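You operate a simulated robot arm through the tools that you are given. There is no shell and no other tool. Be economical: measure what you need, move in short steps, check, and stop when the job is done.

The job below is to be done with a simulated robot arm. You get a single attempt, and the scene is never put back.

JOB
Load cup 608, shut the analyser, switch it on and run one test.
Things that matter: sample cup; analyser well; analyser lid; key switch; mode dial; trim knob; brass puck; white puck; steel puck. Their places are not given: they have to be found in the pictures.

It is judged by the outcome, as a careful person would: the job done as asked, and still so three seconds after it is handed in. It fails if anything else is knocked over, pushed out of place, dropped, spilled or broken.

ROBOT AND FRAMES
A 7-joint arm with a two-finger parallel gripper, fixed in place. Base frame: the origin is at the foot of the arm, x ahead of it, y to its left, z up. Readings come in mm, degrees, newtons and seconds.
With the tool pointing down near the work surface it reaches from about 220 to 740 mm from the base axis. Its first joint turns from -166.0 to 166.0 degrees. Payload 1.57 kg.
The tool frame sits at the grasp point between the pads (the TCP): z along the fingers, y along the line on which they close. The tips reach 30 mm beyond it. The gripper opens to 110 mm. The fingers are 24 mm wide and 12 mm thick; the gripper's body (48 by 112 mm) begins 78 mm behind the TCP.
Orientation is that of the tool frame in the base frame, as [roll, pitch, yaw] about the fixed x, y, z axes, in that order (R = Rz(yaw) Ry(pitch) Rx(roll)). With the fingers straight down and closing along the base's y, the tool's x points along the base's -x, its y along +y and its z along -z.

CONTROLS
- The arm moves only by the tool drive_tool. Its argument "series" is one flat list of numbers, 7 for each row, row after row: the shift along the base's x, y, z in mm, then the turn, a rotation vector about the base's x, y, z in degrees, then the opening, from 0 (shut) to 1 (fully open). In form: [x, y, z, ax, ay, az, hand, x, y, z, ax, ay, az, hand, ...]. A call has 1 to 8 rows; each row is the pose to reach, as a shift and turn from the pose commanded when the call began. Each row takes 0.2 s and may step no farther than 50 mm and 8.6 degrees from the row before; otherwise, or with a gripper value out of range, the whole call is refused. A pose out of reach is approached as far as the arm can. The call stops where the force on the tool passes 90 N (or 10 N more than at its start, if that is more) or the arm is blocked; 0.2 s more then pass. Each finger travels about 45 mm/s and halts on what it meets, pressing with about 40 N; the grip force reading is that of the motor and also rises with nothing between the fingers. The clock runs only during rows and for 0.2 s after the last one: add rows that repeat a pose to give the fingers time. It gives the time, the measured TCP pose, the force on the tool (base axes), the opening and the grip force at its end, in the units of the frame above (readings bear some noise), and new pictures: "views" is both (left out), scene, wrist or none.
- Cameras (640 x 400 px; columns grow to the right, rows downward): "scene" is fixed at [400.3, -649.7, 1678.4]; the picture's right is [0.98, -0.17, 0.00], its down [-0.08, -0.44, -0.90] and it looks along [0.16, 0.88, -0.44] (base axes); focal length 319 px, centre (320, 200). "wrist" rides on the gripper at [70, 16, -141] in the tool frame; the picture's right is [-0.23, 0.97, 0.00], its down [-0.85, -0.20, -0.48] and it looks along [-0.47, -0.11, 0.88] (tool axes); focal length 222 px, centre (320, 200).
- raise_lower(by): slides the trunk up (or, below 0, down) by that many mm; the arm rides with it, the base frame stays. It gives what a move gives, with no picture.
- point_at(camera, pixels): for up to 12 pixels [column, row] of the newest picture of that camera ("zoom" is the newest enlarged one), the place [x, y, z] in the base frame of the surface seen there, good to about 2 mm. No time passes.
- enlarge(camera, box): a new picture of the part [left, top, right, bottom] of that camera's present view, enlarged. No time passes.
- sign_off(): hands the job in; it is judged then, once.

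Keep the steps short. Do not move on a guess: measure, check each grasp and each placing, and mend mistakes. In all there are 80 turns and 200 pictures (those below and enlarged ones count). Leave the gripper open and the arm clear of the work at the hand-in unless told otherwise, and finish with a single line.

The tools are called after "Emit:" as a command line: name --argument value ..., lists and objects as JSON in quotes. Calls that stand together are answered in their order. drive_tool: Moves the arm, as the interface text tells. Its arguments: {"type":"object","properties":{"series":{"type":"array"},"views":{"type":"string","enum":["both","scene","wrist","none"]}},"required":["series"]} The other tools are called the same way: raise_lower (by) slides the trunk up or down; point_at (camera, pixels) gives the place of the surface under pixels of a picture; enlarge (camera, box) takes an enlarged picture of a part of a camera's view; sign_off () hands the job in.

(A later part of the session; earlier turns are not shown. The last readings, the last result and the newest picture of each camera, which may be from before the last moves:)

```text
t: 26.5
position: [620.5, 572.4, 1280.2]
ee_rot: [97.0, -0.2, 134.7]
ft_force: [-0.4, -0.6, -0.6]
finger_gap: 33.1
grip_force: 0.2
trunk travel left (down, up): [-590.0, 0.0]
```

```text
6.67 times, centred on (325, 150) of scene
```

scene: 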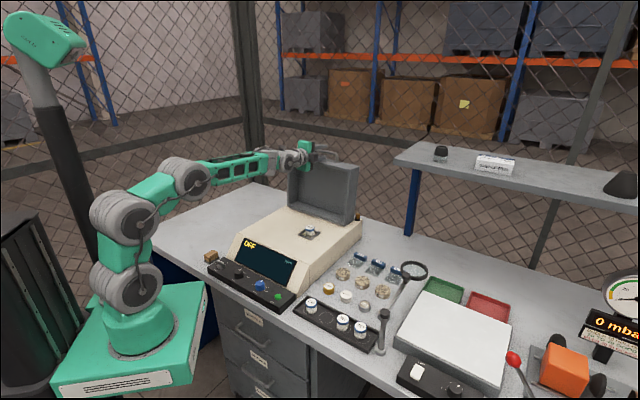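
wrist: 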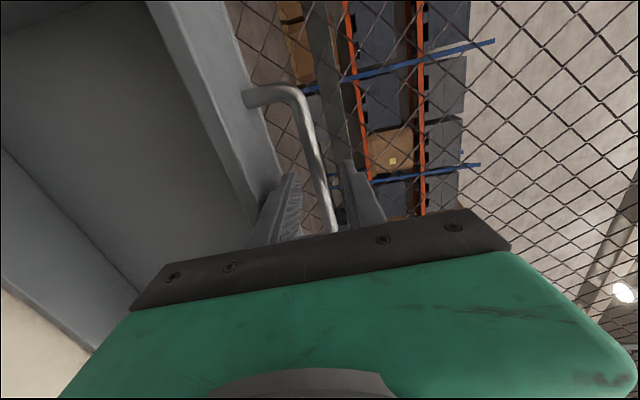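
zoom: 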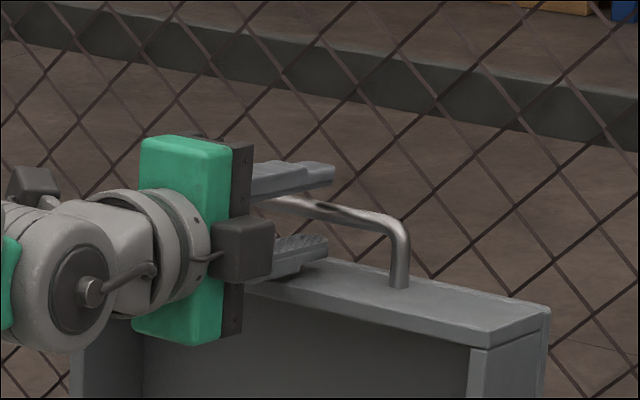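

Advance 13 mm more, then close on the bar.

Emit:
drive_tool --series '[9, 9, 0, 0, 0, 0, 0.3, 9, 9, 0, 0, 0, 0, 0, 9, 9, 0, 0, 0, 0, 0, 9, 9, 0, 0, 0, 0, 0, 9, 9, 0, 0, 0, 0, 0]'

Emit:
enlarge --camera "scene" --box '[280, 120, 370, 180]'

```text
t: 27.7
position: [628.3, 581.7, 1277.4]
ee_rot: [97.6, -0.3, 134.6]
ft_force: [-8.2, -7.7, -16.3]
finger_gap: 11.9
grip_force: 28.8
trunk travel left (down, up): [-590.0, 0.0]
```

scene: 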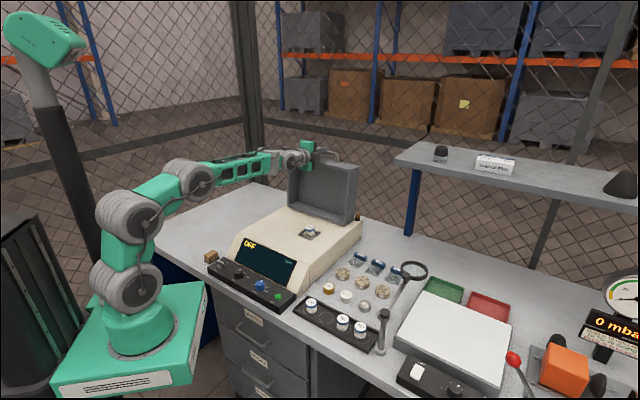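
wrist: 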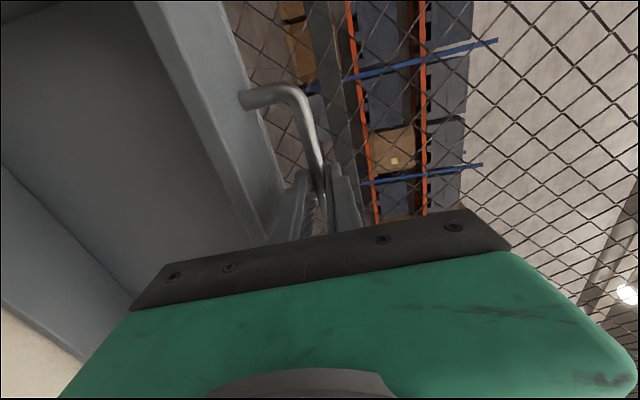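

```text
6.67 times, centred on (325, 150) of scene
```

zoom: 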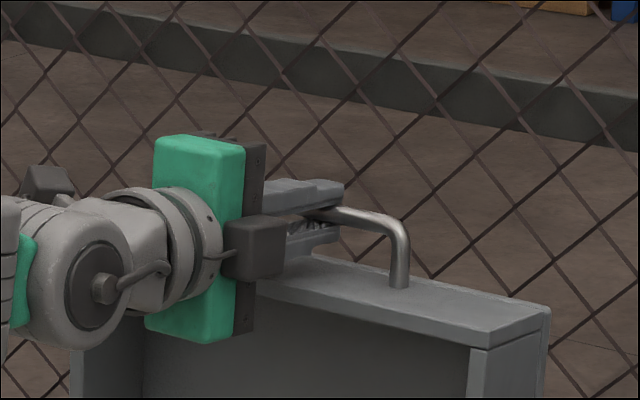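

The bar is gripped (11.9 mm). Now pull the lid along its arc (radius ≈ 282 about s=797, z=1003), first 10°, in small rows.

Emit:
drive_tool --series '[-4, -4, -1, 0, 0, 0, 0, -8.5, -8.5, 0.8, 0, 0, 0, 0, -17, -17, 3, 0, 0, 0, 0, -25.6, -25.6, 4.7, 0, 0, 0, 0, -34.3, -34.3, 5.9, 0, 0, 0, 0]' --views "scene"

Emit:
enlarge --camera "scene" --box '[270, 120, 370, 250]'

```text
t: 28.9
position: [596.3, 547.9, 1286.9]
ee_rot: [97.2, -0.3, 134.7]
ft_force: [-0.3, 0.2, -16.6]
finger_gap: 11.5
grip_force: 28.2
trunk travel left (down, up): [-590.0, 0.0]
```

scene: 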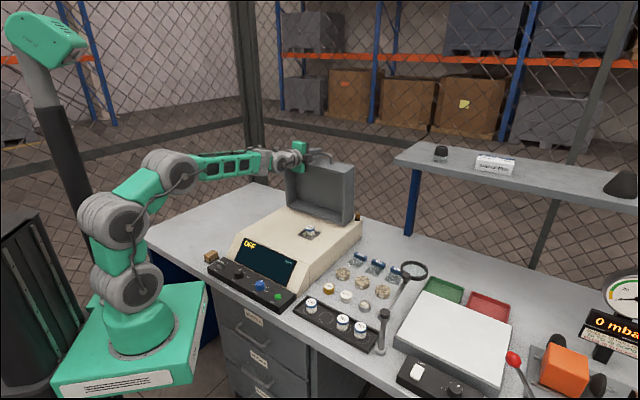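

```text
3.08 times, centred on (320, 185) of scene
```

zoom: 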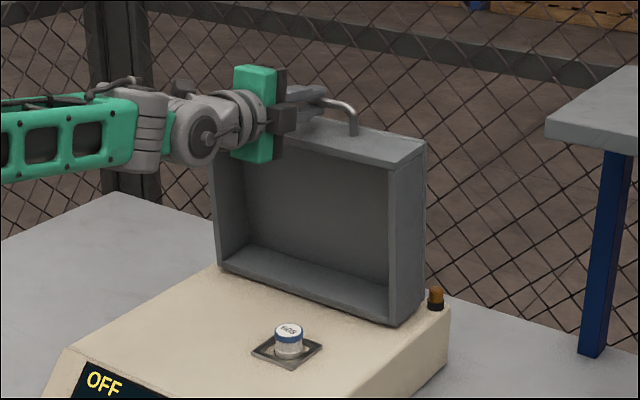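

Lid follows smoothly. Next 12°.

Emit:
drive_tool --series '[-10.4, -10.4, -0.3, 0, 0, 0, 0, -20.9, -20.9, -0.5, 0, 0, 0, 0, -31.3, -31.3, -1.1, 0, 0, 0, 0, -41.6, -41.6, -2.5, 0, 0, 0, 0]' --views "none"

```text
t: 29.9
position: [553.4, 505.3, 1285.3]
ee_rot: [97.2, -0.4, 134.5]
ft_force: [2.3, 0.8, -13.0]
finger_gap: 11.8
grip_force: 29.4
trunk travel left (down, up): [-590.0, 0.0]
```

Following well (forces small). Next 24° of arc.

Emit:
drive_tool --series '[-10.3, -10.3, -2.4, 0, 0, 0, 0, -20.5, -20.5, -5.5, 0, 0, 0, 0, -30.6, -30.6, -9.4, 0, 0, 0, 0, -40.5, -40.5, -14, 0, 0, 0, 0, -50.2, -50.2, -19.4, 0, 0, 0, 0, -59.7, -59.7, -25.5, 0, 0, 0, 0, -69, -69, -32.3, 0, 0, 0, 0, -78, -78, -39.7, 0, 0, 0, 0]'

Emit:
enlarge --camera "scene" --box '[210, 120, 370, 250]'

```text
t: 31.7
position: [474.7, 428.5, 1247.2]
ee_rot: [96.8, -0.4, 134.6]
ft_force: [-4.9, 1.0, 4.4]
finger_gap: 11.9
grip_force: 29.1
trunk travel left (down, up): [-590.0, 0.0]
```

scene: 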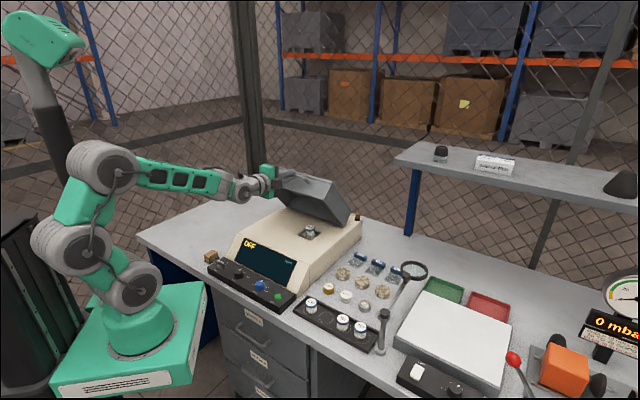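
wrist: 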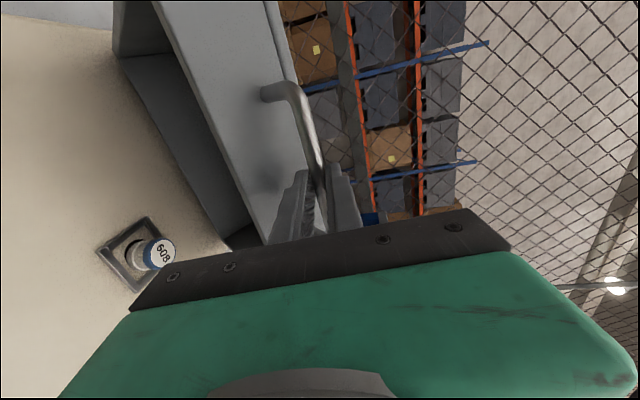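

```text
3.08 times, centred on (290, 185) of scene
```

zoom: 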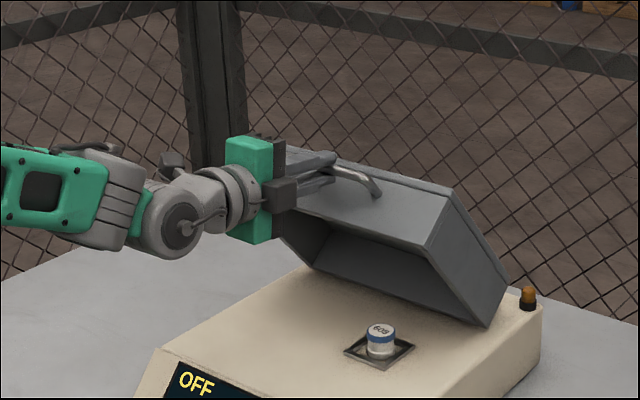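

Half closed, forces small. Next 24°.

Emit:
drive_tool --series '[-8.7, -8.7, -8.1, 0, 0, 0, 0, -17.1, -17.1, -16.8, 0, 0, 0, 0, -25.2, -25.2, -26.2, 0, 0, 0, 0, -32.9, -32.9, -36.1, 0, 0, 0, 0, -40.3, -40.3, -46.6, 0, 0, 0, 0, -47.2, -47.2, -57.6, 0, 0, 0, 0, -53.7, -53.7, -69.2, 0, 0, 0, 0, -59.8, -59.8, -81.2, 0, 0, 0, 0]'

Emit:
enlarge --camera "scene" --box '[210, 140, 370, 270]'

```text
t: 33.5
position: [414.1, 366.5, 1165.3]
ee_rot: [97.1, -0.3, 134.7]
ft_force: [-10.7, -5.7, 6.4]
finger_gap: 12.3
grip_force: 29.6
trunk travel left (down, up): [-590.0, 0.0]
```

scene: 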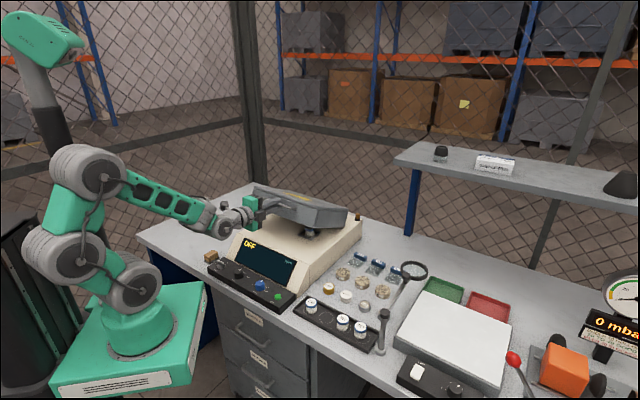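
wrist: 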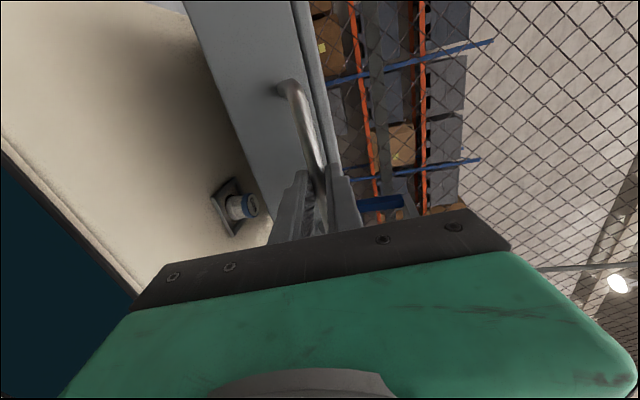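

```text
3.08 times, centred on (290, 205) of scene
```

zoom: 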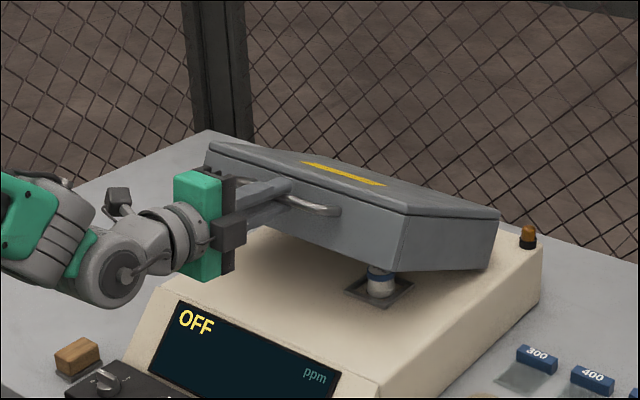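

Nearly closed. Next 21°.

Emit:
drive_tool --series '[-6, -6, -12.5, 0, 0, 0, 0, -11.3, -11.3, -25.4, 0, 0, 0, 0, -15.9, -15.9, -38.7, 0, 0, 0, 0, -20, -20, -52.3, 0, 0, 0, 0, -23.6, -23.6, -66.1, 0, 0, 0, 0, -26.6, -26.6, -80.2, 0, 0, 0, 0, -29.2, -29.2, -94.6, 0, 0, 0, 0]'

Emit:
enlarge --camera "scene" --box '[190, 160, 370, 300]'

```text
t: 35.1
position: [385.4, 338.3, 1067.9]
ee_rot: [97.1, -0.4, 134.7]
ft_force: [-8.0, -6.0, -1.1]
finger_gap: 11.6
grip_force: 29.0
trunk travel left (down, up): [-590.0, 0.0]
```

scene: 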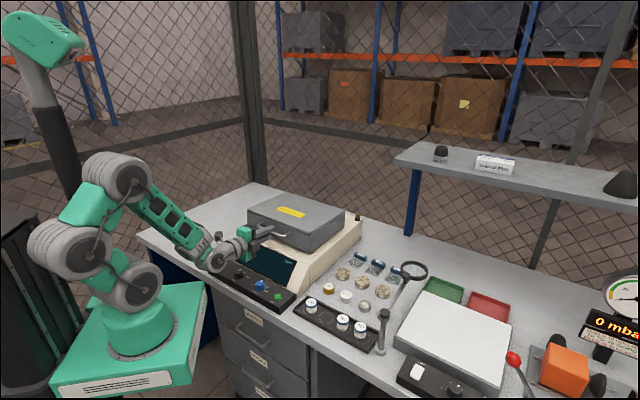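
wrist: 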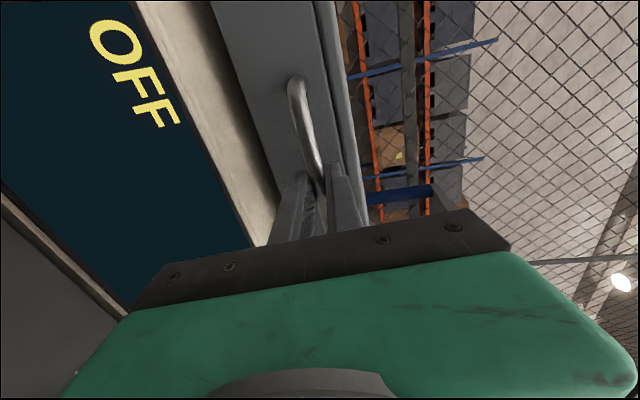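

```text
2.86 times, centred on (280, 230) of scene
```

zoom: 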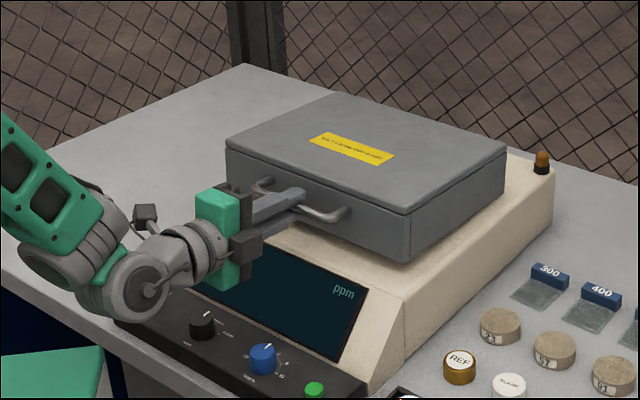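

About 20 mm left. Creep down until contact shows in the force.

Emit:
drive_tool --series '[-1.5, -1.5, -6, 0, 0, 0, 0, -2, -2, -11, 0, 0, 0, 0, -2.5, -2.5, -15, 0, 0, 0, 0, -2.5, -2.5, -18, 0, 0, 0, 0]' --views "none"

Emit:
enlarge --camera "scene" --box '[190, 180, 370, 300]'

```text
t: 36.1
position: [383.7, 335.5, 1052.3]
ee_rot: [97.2, -0.3, 134.6]
ft_force: [-8.7, -3.3, 0.0]
finger_gap: 11.7
grip_force: 29.3
trunk travel left (down, up): [-590.0, 0.0]
```

```text
3.33 times, centred on (280, 240) of scene
```

zoom: 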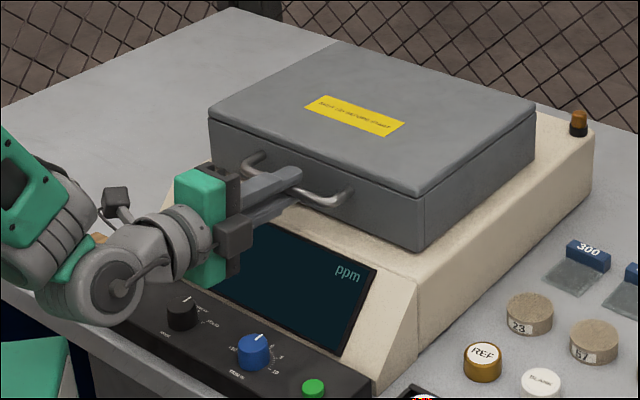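

Nearly flat. Creep further.

Emit:
drive_tool --series '[0, 0, -2, 0, 0, 0, 0, 0, 0, -4, 0, 0, 0, 0, 0, 0, -6, 0, 0, 0, 0]' --views "none"

```text
t: 36.9
position: [381.8, 333.9, 1049.8]
ee_rot: [96.7, -0.3, 134.7]
ft_force: [-13.0, -6.8, 10.1]
finger_gap: 11.8
grip_force: 29.0
trunk travel left (down, up): [-590.0, 0.0]
```

Lid is shut (10 N up, stopped descending). Open the hand to ~30 mm and back off 55 mm along the tool axis.

Emit:
drive_tool --series '[0, 0, 2, 0, 0, 0, 0.15, 0, 0, 3, 0, 0, 0, 0.3, 0, 0, 3, 0, 0, 0, 0.3, -12, -12, 5, 0, 0, 0, 0.3, -26, -26, 8, 0, 0, 0, 0.3, -40, -40, 10, 0, 0, 0, 0.3]'

Emit:
enlarge --camera "scene" --box '[190, 180, 370, 300]'

```text
t: 38.3
position: [347.5, 297.8, 1060.7]
ee_rot: [96.4, -0.5, 134.7]
ft_force: [0.5, 0.2, 0.7]
finger_gap: 33.0
grip_force: 0.1
trunk travel left (down, up): [-590.0, 0.0]
```

scene: 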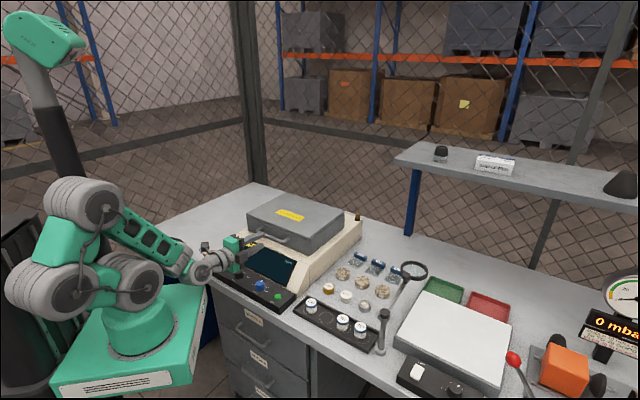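
wrist: 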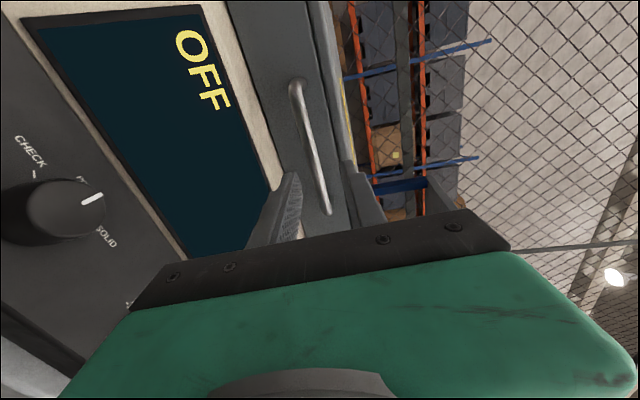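

```text
3.33 times, centred on (280, 240) of scene
```

zoom: 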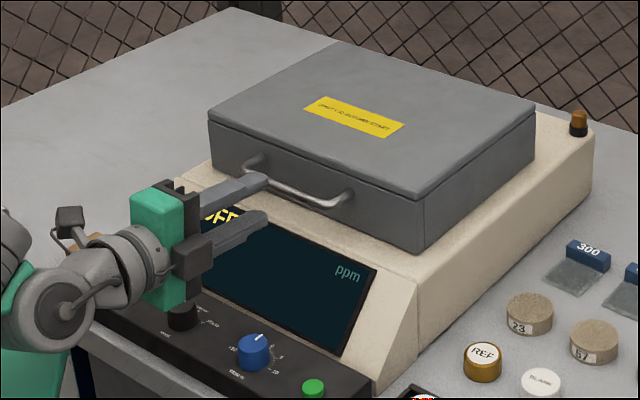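

Clear of the handle; the lid is flat. Rise and tilt the tool back toward vertical.

Emit:
drive_tool --series '[0, 0, 45, 0, 0, 0, 0.5, 0, 0, 90, -3, 3, 0, 0.5, 0, 0, 130, -9, 9, 0, 0.5, 0, 0, 160, -15, 15, 0, 0.5, 0, 0, 190, -21, 21, 0, 0.5, 0, 0, 200, -27, 27, 0, 0.5, 0, 0, 200, -33, 33, 0, 0.5, 0, 0, 200, -39, 39, 0, 0.5]' --views "scene"

Emit:
enlarge --camera "scene" --box '[255, 190, 335, 240]'

```text
t: 40.1
position: [344.6, 295.5, 1255.1]
ee_rot: [152.5, 0.0, 134.6]
ft_force: [0.3, 0.0, -0.3]
finger_gap: 54.9
grip_force: 0.1
trunk travel left (down, up): [-590.0, 0.0]
```

scene: 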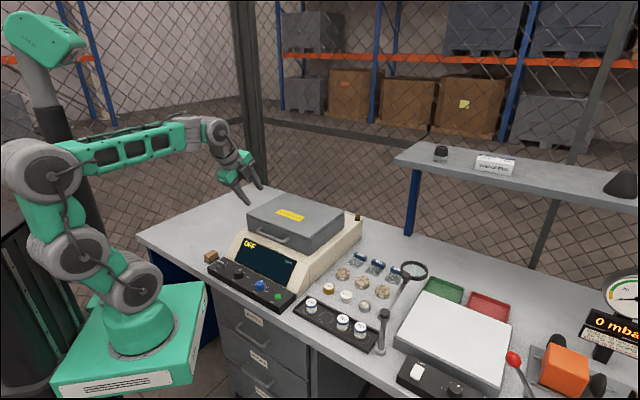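

```text
8.00 times, centred on (295, 215) of scene
```

zoom: 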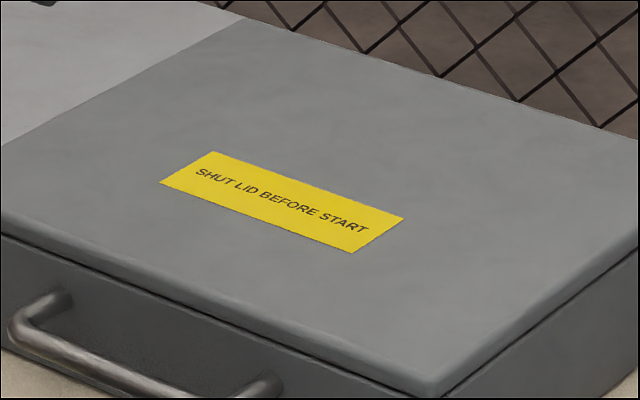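

Lid shut ("SHUT LID BEFORE START"). Now go over the key switch at about (215, 355) with the tool vertical.

Emit:
drive_tool --series '[-26, 12, -25, -4, 4, 0, 0.5, -52, 24, -50, -8, 8, 0, 0.5, -78, 36, -75, -12, 12, 0, 0.5, -104, 48, -100, -16, 16, 0, 0.5, -128, 60, -130, -19.4, 19.4, 0, 0.5, -128, 60, -130, -19.4, 19.4, 0, 0.5]'

Emit:
enlarge --camera "scene" --box '[200, 250, 260, 290]'

```text
t: 41.5
position: [216.2, 357.4, 1125.2]
ee_rot: [179.7, 0.3, 134.7]
ft_force: [0.4, -0.3, -0.8]
finger_gap: 55.1
grip_force: 0.1
trunk travel left (down, up): [-590.0, 0.0]
```

scene: 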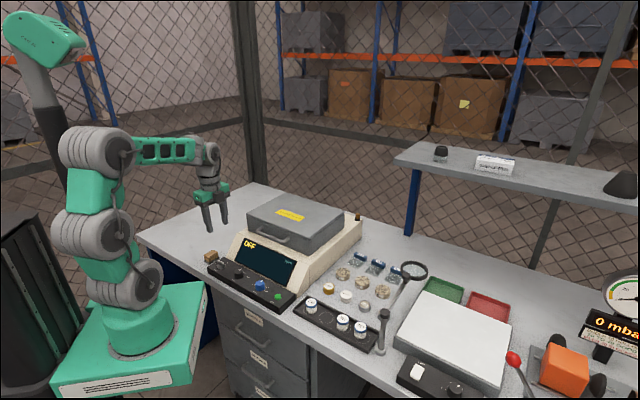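
wrist: 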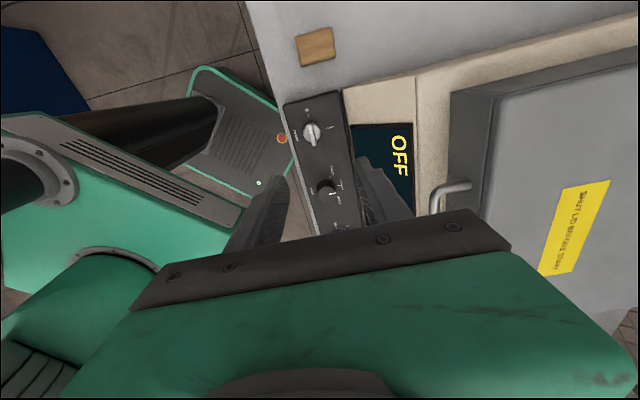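

```text
10.00 times, centred on (230, 270) of scene
```

zoom: 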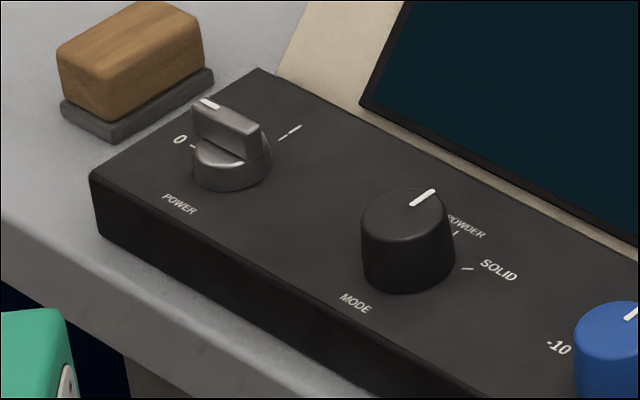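

Emit:
enlarge --camera "wrist" --box '[280, 90, 360, 200]'

Emit:
enlarge --camera "wrist" --box '[290, 105, 340, 155]'

Emit:
point_at --camera "zoom" --pixels '[[300, 200], [260, 160], [320, 210], [340, 230], [220, 120], [260, 250], [360, 300]]'

```text
3.64 times, centred on (320, 145) of wrist
```

zoom: 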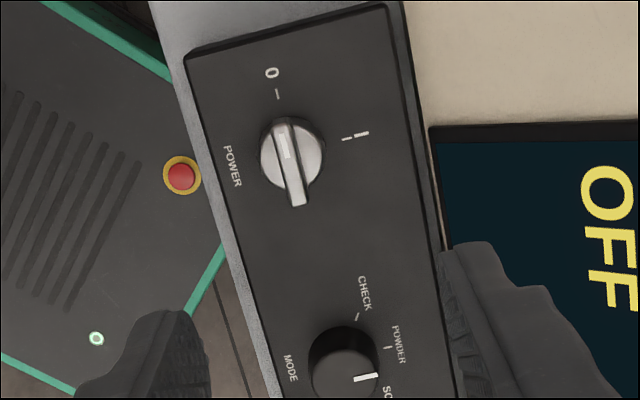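

```text
8.00 times, centred on (315, 130) of wrist
```

zoom: 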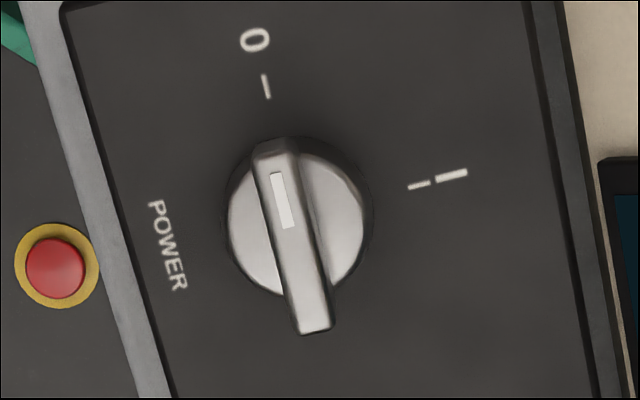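

```text
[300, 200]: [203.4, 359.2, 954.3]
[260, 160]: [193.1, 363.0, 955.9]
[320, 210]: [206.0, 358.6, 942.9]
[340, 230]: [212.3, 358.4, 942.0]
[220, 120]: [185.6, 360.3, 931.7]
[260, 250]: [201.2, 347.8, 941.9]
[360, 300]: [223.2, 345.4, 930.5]
```

I also want to check the mode dial pointer precisely before starting.

Emit:
enlarge --camera "wrist" --box '[300, 160, 360, 230]'

Emit:
enlarge --camera "scene" --box '[224, 260, 254, 285]'

Emit:
point_at --camera "scene" --pixels '[[240, 268], [239, 269], [237, 271], [259, 283], [261, 281], [222, 261], [226, 265]]'

```text
5.71 times, centred on (330, 195) of wrist
```

zoom: 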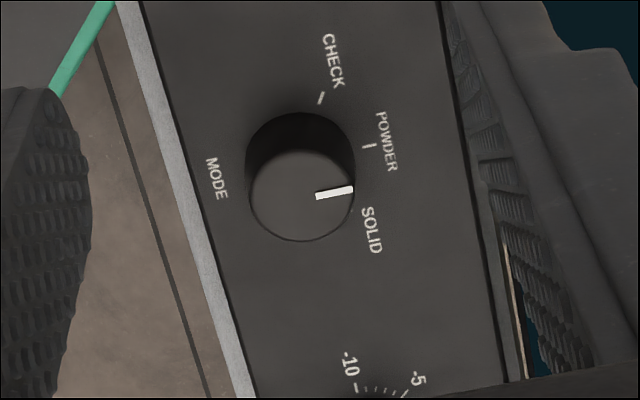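

```text
16.00 times, centred on (239, 272) of scene
```

zoom: 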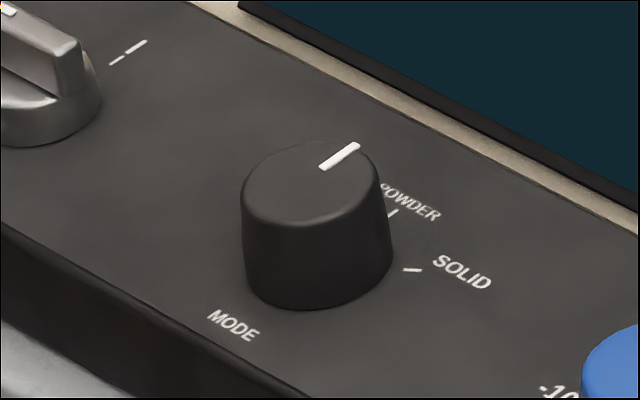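

```text
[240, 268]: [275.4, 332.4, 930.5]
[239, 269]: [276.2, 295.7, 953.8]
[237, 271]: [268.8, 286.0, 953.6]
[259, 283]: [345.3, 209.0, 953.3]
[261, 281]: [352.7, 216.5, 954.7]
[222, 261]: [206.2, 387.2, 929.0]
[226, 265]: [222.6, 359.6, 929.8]
```

Mode pointer is parallel to the POWDER mark: right. Now measure the key blade.

Emit:
enlarge --camera "wrist" --box '[290, 105, 340, 155]'

Emit:
point_at --camera "zoom" --pixels '[[276, 155], [315, 325], [285, 200], [295, 240], [305, 280], [235, 215], [355, 215], [270, 285], [265, 88], [420, 186], [332, 290], [285, 270]]'

```text
8.00 times, centred on (315, 130) of wrist
```

zoom: 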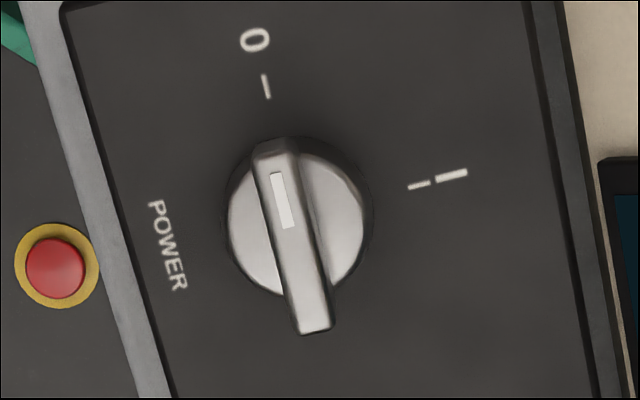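

```text
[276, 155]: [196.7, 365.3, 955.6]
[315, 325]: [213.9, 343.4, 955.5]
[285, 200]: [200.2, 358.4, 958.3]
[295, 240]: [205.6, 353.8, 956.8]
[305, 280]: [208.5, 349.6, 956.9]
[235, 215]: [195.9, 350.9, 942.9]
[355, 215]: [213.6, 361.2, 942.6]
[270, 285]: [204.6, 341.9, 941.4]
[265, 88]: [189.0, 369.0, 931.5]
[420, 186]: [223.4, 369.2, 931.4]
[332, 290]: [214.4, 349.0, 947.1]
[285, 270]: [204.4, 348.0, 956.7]
```

Blade centre ≈ (205, 354), top z 957, along (-1,1); the tool's closing axis is square to it. Descend to 20 mm above grasp height.

Emit:
drive_tool --series '[-11, -3, -35, 0, 0, 0, 0.3, -11, -3, -70, 0, 0, 0, 0.3, -11, -3, -105, 0, 0, 0, 0.3, -11, -3, -130, 0, 0, 0, 0.3, -11, -3, -130, 0, 0, 0, 0.3]'

Emit:
enlarge --camera "wrist" --box '[260, 110, 380, 220]'

Emit:
enlarge --camera "scene" --box '[190, 230, 260, 290]'

```text
t: 42.7
position: [203.8, 352.9, 995.4]
ee_rot: [179.6, 0.3, 134.7]
ft_force: [0.4, 0.6, 1.0]
finger_gap: 33.1
grip_force: 0.1
trunk travel left (down, up): [-590.0, 0.0]
```

scene: 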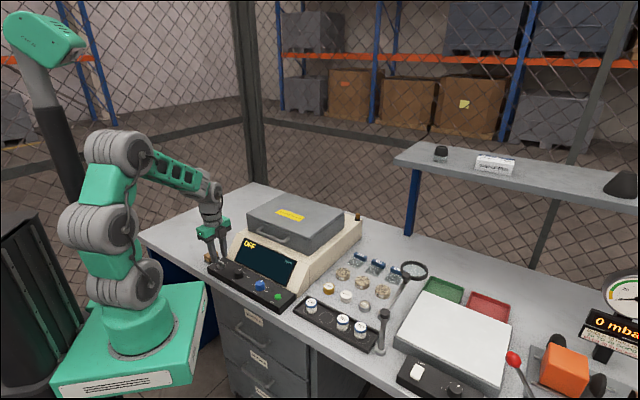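
wrist: 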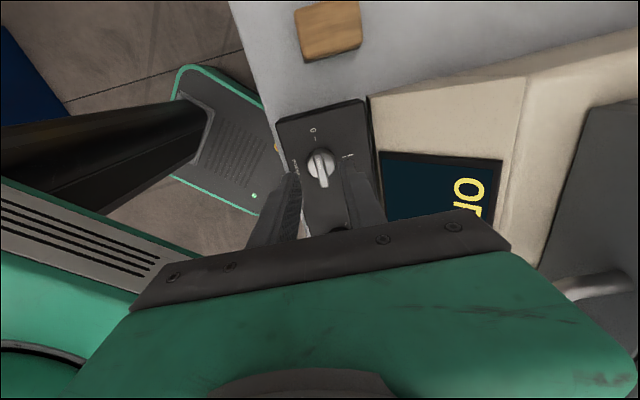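

```text
3.64 times, centred on (320, 165) of wrist
```

zoom: 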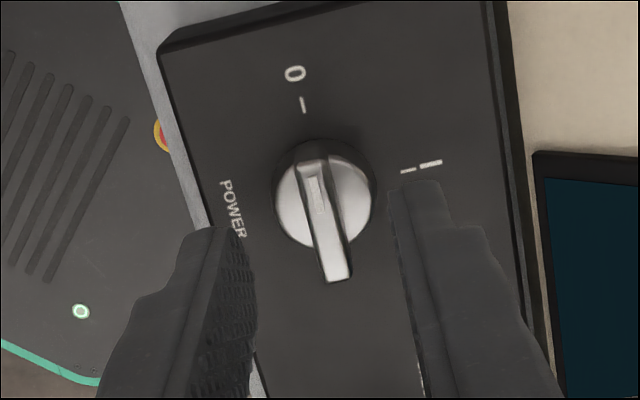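

```text
6.67 times, centred on (225, 260) of scene
```

zoom: 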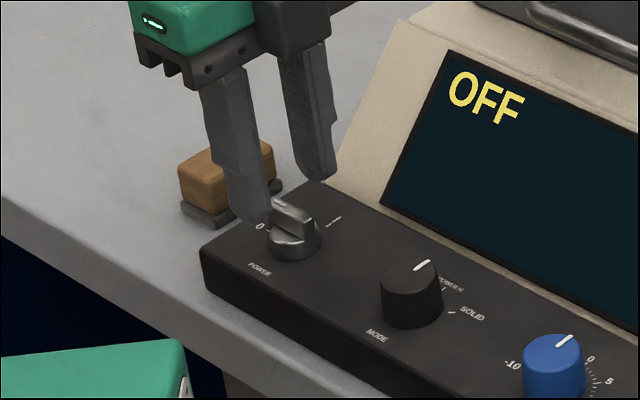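

Centred. Go down 21 mm (tips at ~944) and close on the blade.

Emit:
drive_tool --series '[0.7, 0.7, -12, 0, 0, 0, 0.3, 0.7, 0.7, -21, 0, 0, 0, 0.3, 0.7, 0.7, -21, 0, 0, 0, 0, 0.7, 0.7, -21, 0, 0, 0, 0, 0.7, 0.7, -21, 0, 0, 0, 0, 0.7, 0.7, -21, 0, 0, 0, 0]' --views "none"

Emit:
enlarge --camera "scene" --box '[190, 230, 260, 290]'

```text
t: 44.1
position: [204.5, 353.1, 975.4]
ee_rot: [179.7, 0.3, 134.6]
ft_force: [-0.3, -0.4, -0.8]
finger_gap: 8.1
grip_force: 26.9
trunk travel left (down, up): [-590.0, 0.0]
```

```text
6.67 times, centred on (225, 260) of scene
```

zoom: 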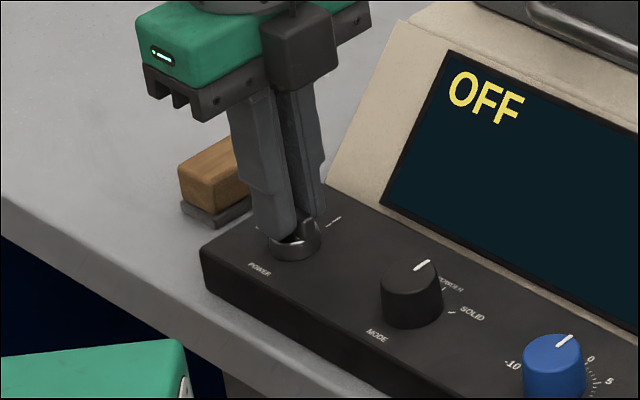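

Blade gripped (8 mm). Turn clockwise (-z) 64°.

Emit:
drive_tool --series '[0, 0, 0, 0, 0, -8, 0, 0, 0, 0, 0, 0, -16, 0, 0, 0, 0, 0, 0, -24, 0, 0, 0, 0, 0, 0, -32, 0, 0, 0, 0, 0, 0, -40, 0, 0, 0, 0, 0, 0, -48, 0, 0, 0, 0, 0, 0, -56, 0, 0, 0, 0, 0, 0, -64, 0]'

Emit:
enlarge --camera "scene" --box '[190, 230, 260, 290]'

```text
t: 45.9
position: [204.7, 355.3, 978.7]
ee_rot: [179.6, 0.7, 77.7]
ft_force: [-9.3, -4.1, -23.1]
finger_gap: 7.9
grip_force: 26.9
out of reach, approached as far as the arm can: row 8
trunk travel left (down, up): [-590.0, 0.0]
```

scene: 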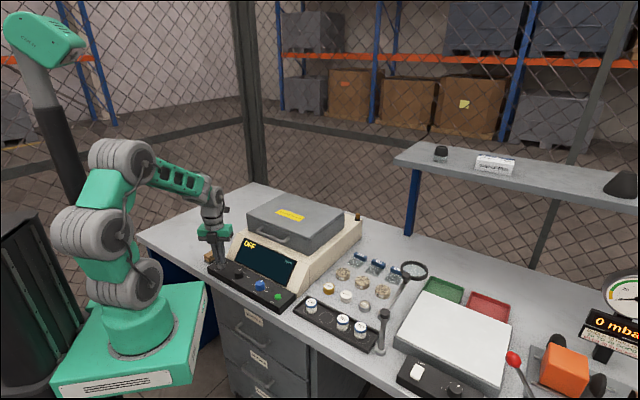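
wrist: 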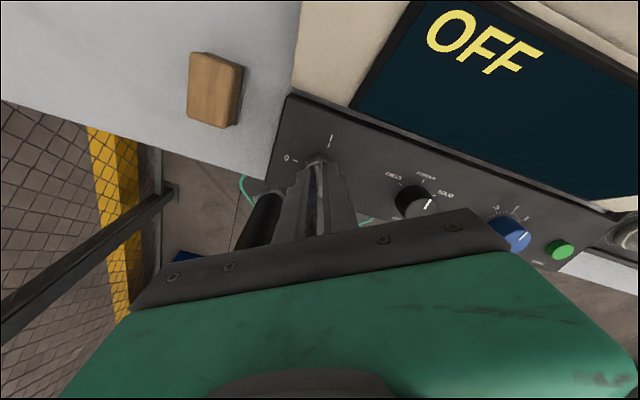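

```text
6.67 times, centred on (225, 260) of scene
```

zoom: 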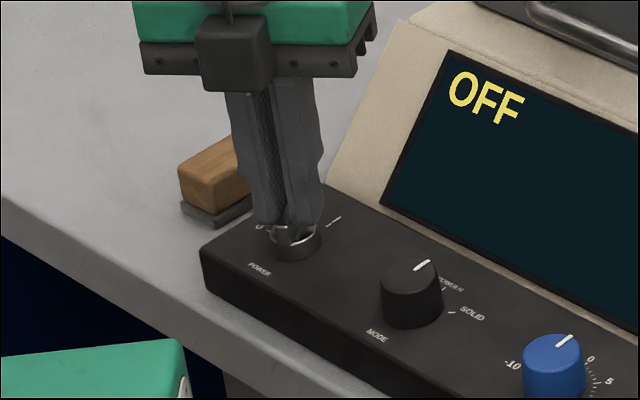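

The wrist has hit its turning limit after 57°. I'll open, rise, turn the tool +180° and regrip.

Emit:
drive_tool --series '[0, 0, 0, 0, 0, 0, 0.3, 0, 0, 0, 0, 0, 0, 0.3, 0, 0, 35, 0, 0, 0, 0.3, 0, 0, 70, 0, 0, 8, 0.3, 0, 0, 70, 0, 0, 16.5, 0.3, 0, 0, 70, 0, 0, 25, 0.3, 0, 0, 70, 0, 0, 33.5, 0.3, 0, 0, 70, 0, 0, 42, 0.3]' --views "wrist"

Emit:
enlarge --camera "scene" --box '[190, 230, 260, 290]'

Emit:
enlarge --camera "wrist" --box '[270, 110, 370, 210]'

```text
t: 47.7
position: [206.3, 356.0, 1049.5]
ee_rot: [179.6, 0.4, 119.8]
ft_force: [-0.8, 0.2, 0.9]
finger_gap: 33.2
grip_force: 0.1
trunk travel left (down, up): [-590.0, 0.0]
```

wrist: 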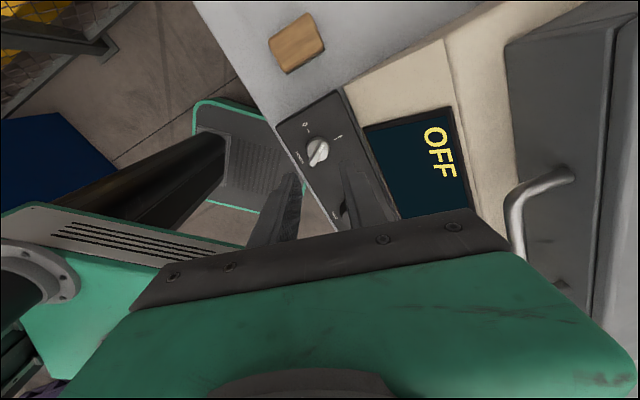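

```text
6.67 times, centred on (225, 260) of scene
```

zoom: 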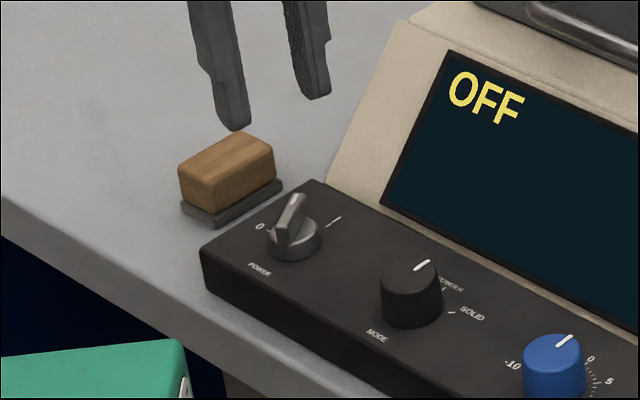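

```text
4.00 times, centred on (320, 160) of wrist
```

zoom: 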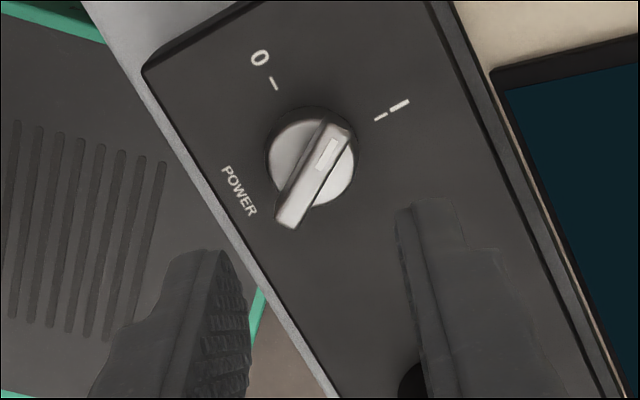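

Key stays at 57° turned. Turn the tool +137° (clear above) in two calls.

Emit:
drive_tool --series '[0, 0, 0, 0, 0, 8.55, 0.3, 0, 0, 0, 0, 0, 17.1, 0.3, 0, 0, 0, 0, 0, 25.65, 0.3, 0, 0, 0, 0, 0, 34.2, 0.3, 0, 0, 0, 0, 0, 42.75, 0.3, 0, 0, 0, 0, 0, 51.3, 0.3, 0, 0, 0, 0, 0, 59.85, 0.3, 0, 0, 0, 0, 0, 68.4, 0.3]' --views "none"

Emit:
drive_tool --series '[0, 0, 0, 0, 0, 8.55, 0.3, 0, 0, 0, 0, 0, 17.1, 0.3, 0, 0, 0, 0, 0, 25.65, 0.3, 0, 0, 0, 0, 0, 34.2, 0.3, 0, 0, 0, 0, 0, 42.75, 0.3, 0, 0, 0, 0, 0, 51.3, 0.3, 0, 0, 0, 0, 0, 59.85, 0.3, 0, 0, 0, 0, 0, 68.4, 0.3]'

Emit:
enlarge --camera "wrist" --box '[270, 110, 370, 210]'

```text
t: 49.5
position: [206.0, 356.4, 1051.5]
ee_rot: [179.6, 0.4, -171.8]
ft_force: [0.3, 0.2, 0.4]
finger_gap: 33.1
grip_force: 0.0
trunk travel left (down, up): [-590.0, 0.0]
```

```text
t: 51.3
position: [206.4, 355.9, 1050.7]
ee_rot: [179.6, 0.3, -103.3]
ft_force: [-0.1, -0.5, 0.1]
finger_gap: 33.2
grip_force: 0.1
trunk travel left (down, up): [-590.0, 0.0]
```

scene: 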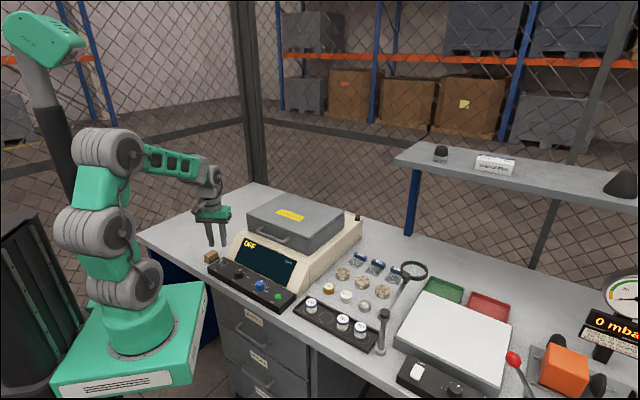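
wrist: 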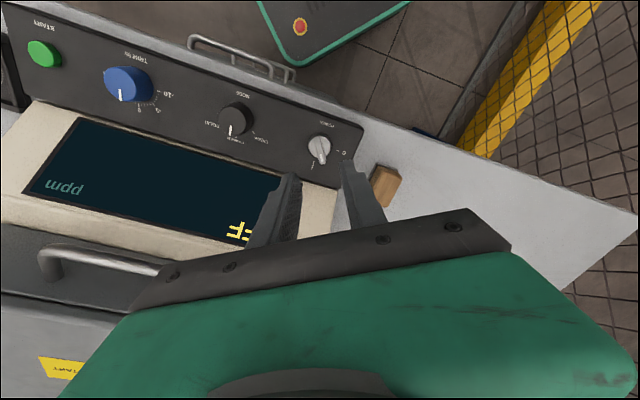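

```text
4.00 times, centred on (320, 160) of wrist
```

zoom: 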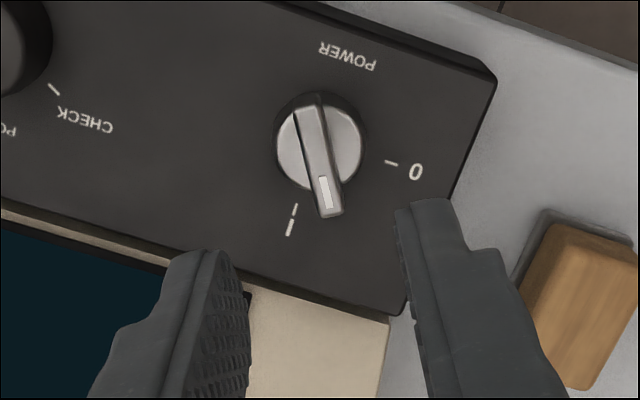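

Aligned with the blade. Descend 76 mm and grip.

Emit:
drive_tool --series '[-1, -1, -35, 0, 0, 0, 0.3, -1, -1, -60, 0, 0, 0, 0.3, -1, -1, -76, 0, 0, 0, 0.3, -1, -1, -76, 0, 0, 0, 0, -1, -1, -76, 0, 0, 0, 0, -1, -1, -76, 0, 0, 0, 0, -1, -1, -76, 0, 0, 0, 0]' --views "none"

Emit:
enlarge --camera "scene" --box '[190, 230, 260, 290]'

```text
t: 52.9
position: [205.1, 354.2, 975.9]
ee_rot: [179.7, 0.3, -103.4]
ft_force: [-3.9, 0.2, -1.9]
finger_gap: 8.0
grip_force: 27.0
trunk travel left (down, up): [-590.0, 0.0]
```

```text
6.67 times, centred on (225, 260) of scene
```

zoom: 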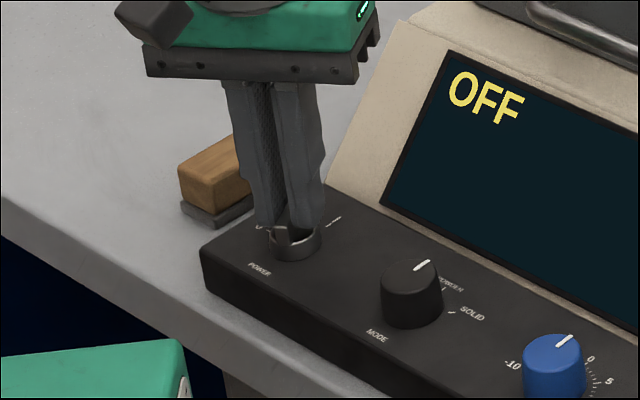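

Gripped. Turn clockwise 34° more and check the display.

Emit:
drive_tool --series '[0, 0, 0, 0, 0, -7, 0, 0, 0, 0, 0, 0, -14, 0, 0, 0, 0, 0, 0, -21, 0, 0, 0, 0, 0, 0, -28, 0, 0, 0, 0, 0, 0, -32, 0]' --views "scene"

Emit:
enlarge --camera "scene" --box '[195, 235, 305, 305]'

```text
t: 54.1
position: [205.2, 354.6, 975.7]
ee_rot: [179.5, 0.4, -135.6]
ft_force: [-0.8, -4.0, 15.8]
finger_gap: 8.0
grip_force: 27.1
trunk travel left (down, up): [-590.0, 0.0]
```

scene: 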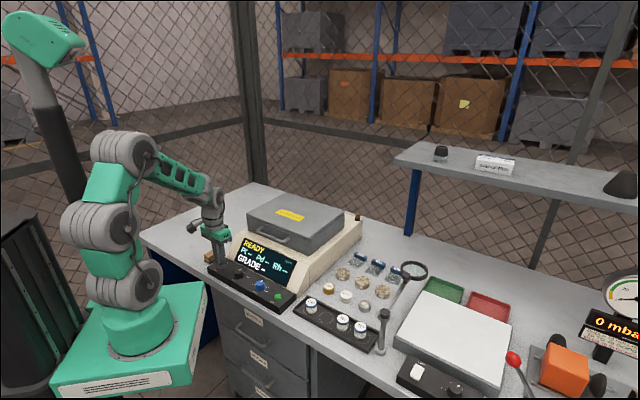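

```text
5.71 times, centred on (250, 270) of scene
```

zoom: 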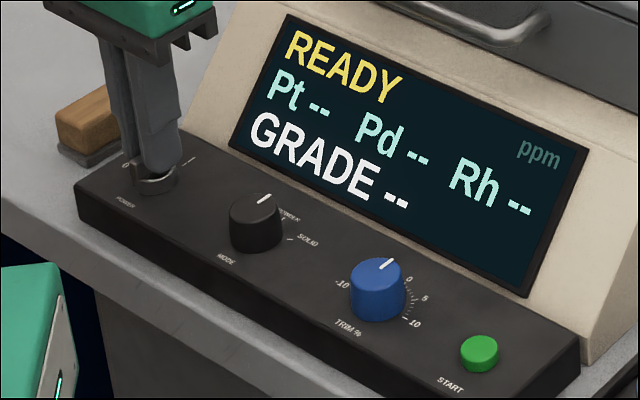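

READY is shown. Open, rise, and look at the key.

Emit:
drive_tool --series '[0, 0, 0, 0, 0, 0, 0.15, 0, 0, 0, 0, 0, 0, 0.3, 0, 0, 0, 0, 0, 0, 0.3, 0, 0, 40, 0, 0, 0, 0.3, 0, 0, 85, 0, 0, 0, 0.2, 0, 0, 120, 0, 0, 0, 0, 0, 0, 120, 0, 0, 0, 0, 0, 0, 120, 0, 0, 0, 0]'

Emit:
enlarge --camera "scene" --box '[195, 235, 305, 305]'

```text
t: 55.9
position: [206.1, 355.4, 1096.1]
ee_rot: [179.5, 0.2, -135.5]
ft_force: [0.5, 0.1, 0.3]
finger_gap: 0.0
grip_force: 21.4
trunk travel left (down, up): [-590.0, 0.0]
```

scene: 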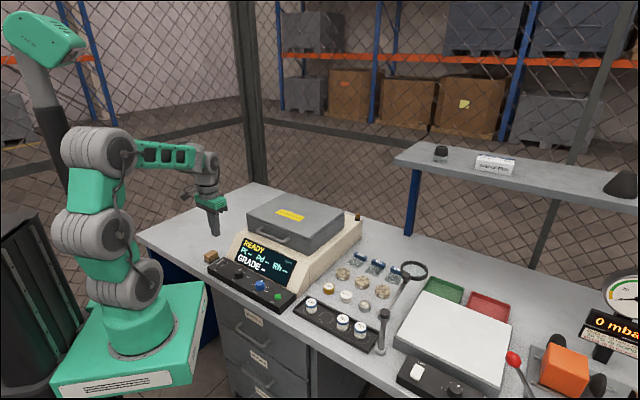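
wrist: 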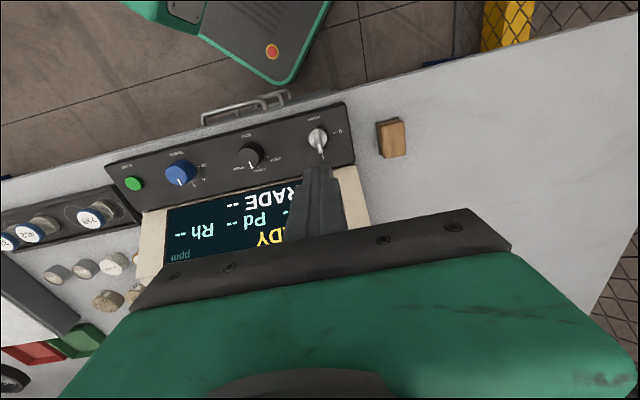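

```text
5.71 times, centred on (250, 270) of scene
```

zoom: 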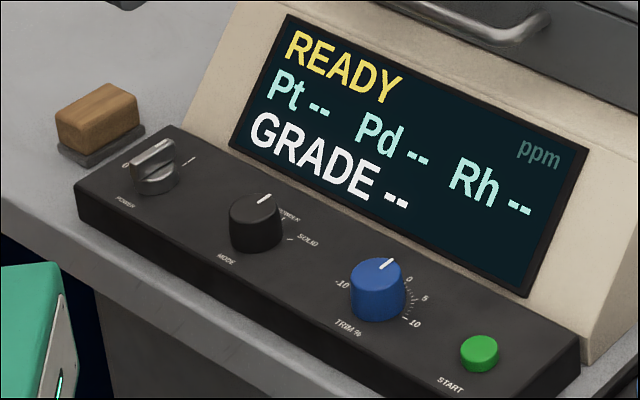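

Key points to "|", READY holds. Measure the START button (wrist ≈ (135,184)) and check the trim.

Emit:
enlarge --camera "wrist" --box '[105, 140, 215, 220]'

Emit:
point_at --camera "wrist" --pixels '[[135, 182], [131, 182], [138, 182], [134, 179], [134, 186], [180, 168]]'

Emit:
point_at --camera "scene" --pixels '[[278, 295], [276, 295], [280, 295], [278, 297]]'

```text
5.00 times, centred on (160, 180) of wrist
```

zoom: 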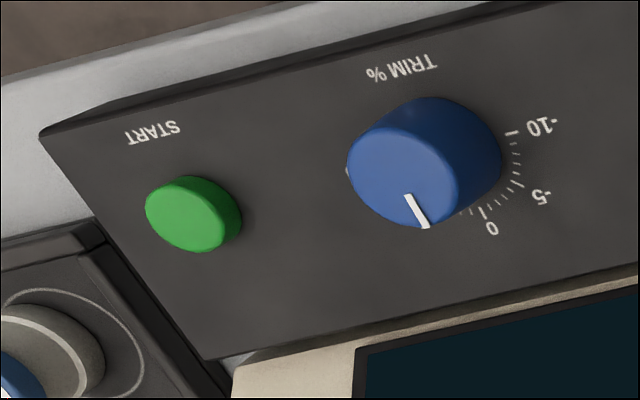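

```text
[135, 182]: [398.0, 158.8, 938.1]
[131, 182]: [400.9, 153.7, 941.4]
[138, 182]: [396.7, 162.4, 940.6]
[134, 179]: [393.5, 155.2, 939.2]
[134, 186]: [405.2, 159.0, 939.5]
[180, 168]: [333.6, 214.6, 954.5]
```

```text
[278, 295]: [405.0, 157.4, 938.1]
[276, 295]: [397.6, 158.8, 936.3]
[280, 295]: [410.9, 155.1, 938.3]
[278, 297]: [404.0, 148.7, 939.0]
```

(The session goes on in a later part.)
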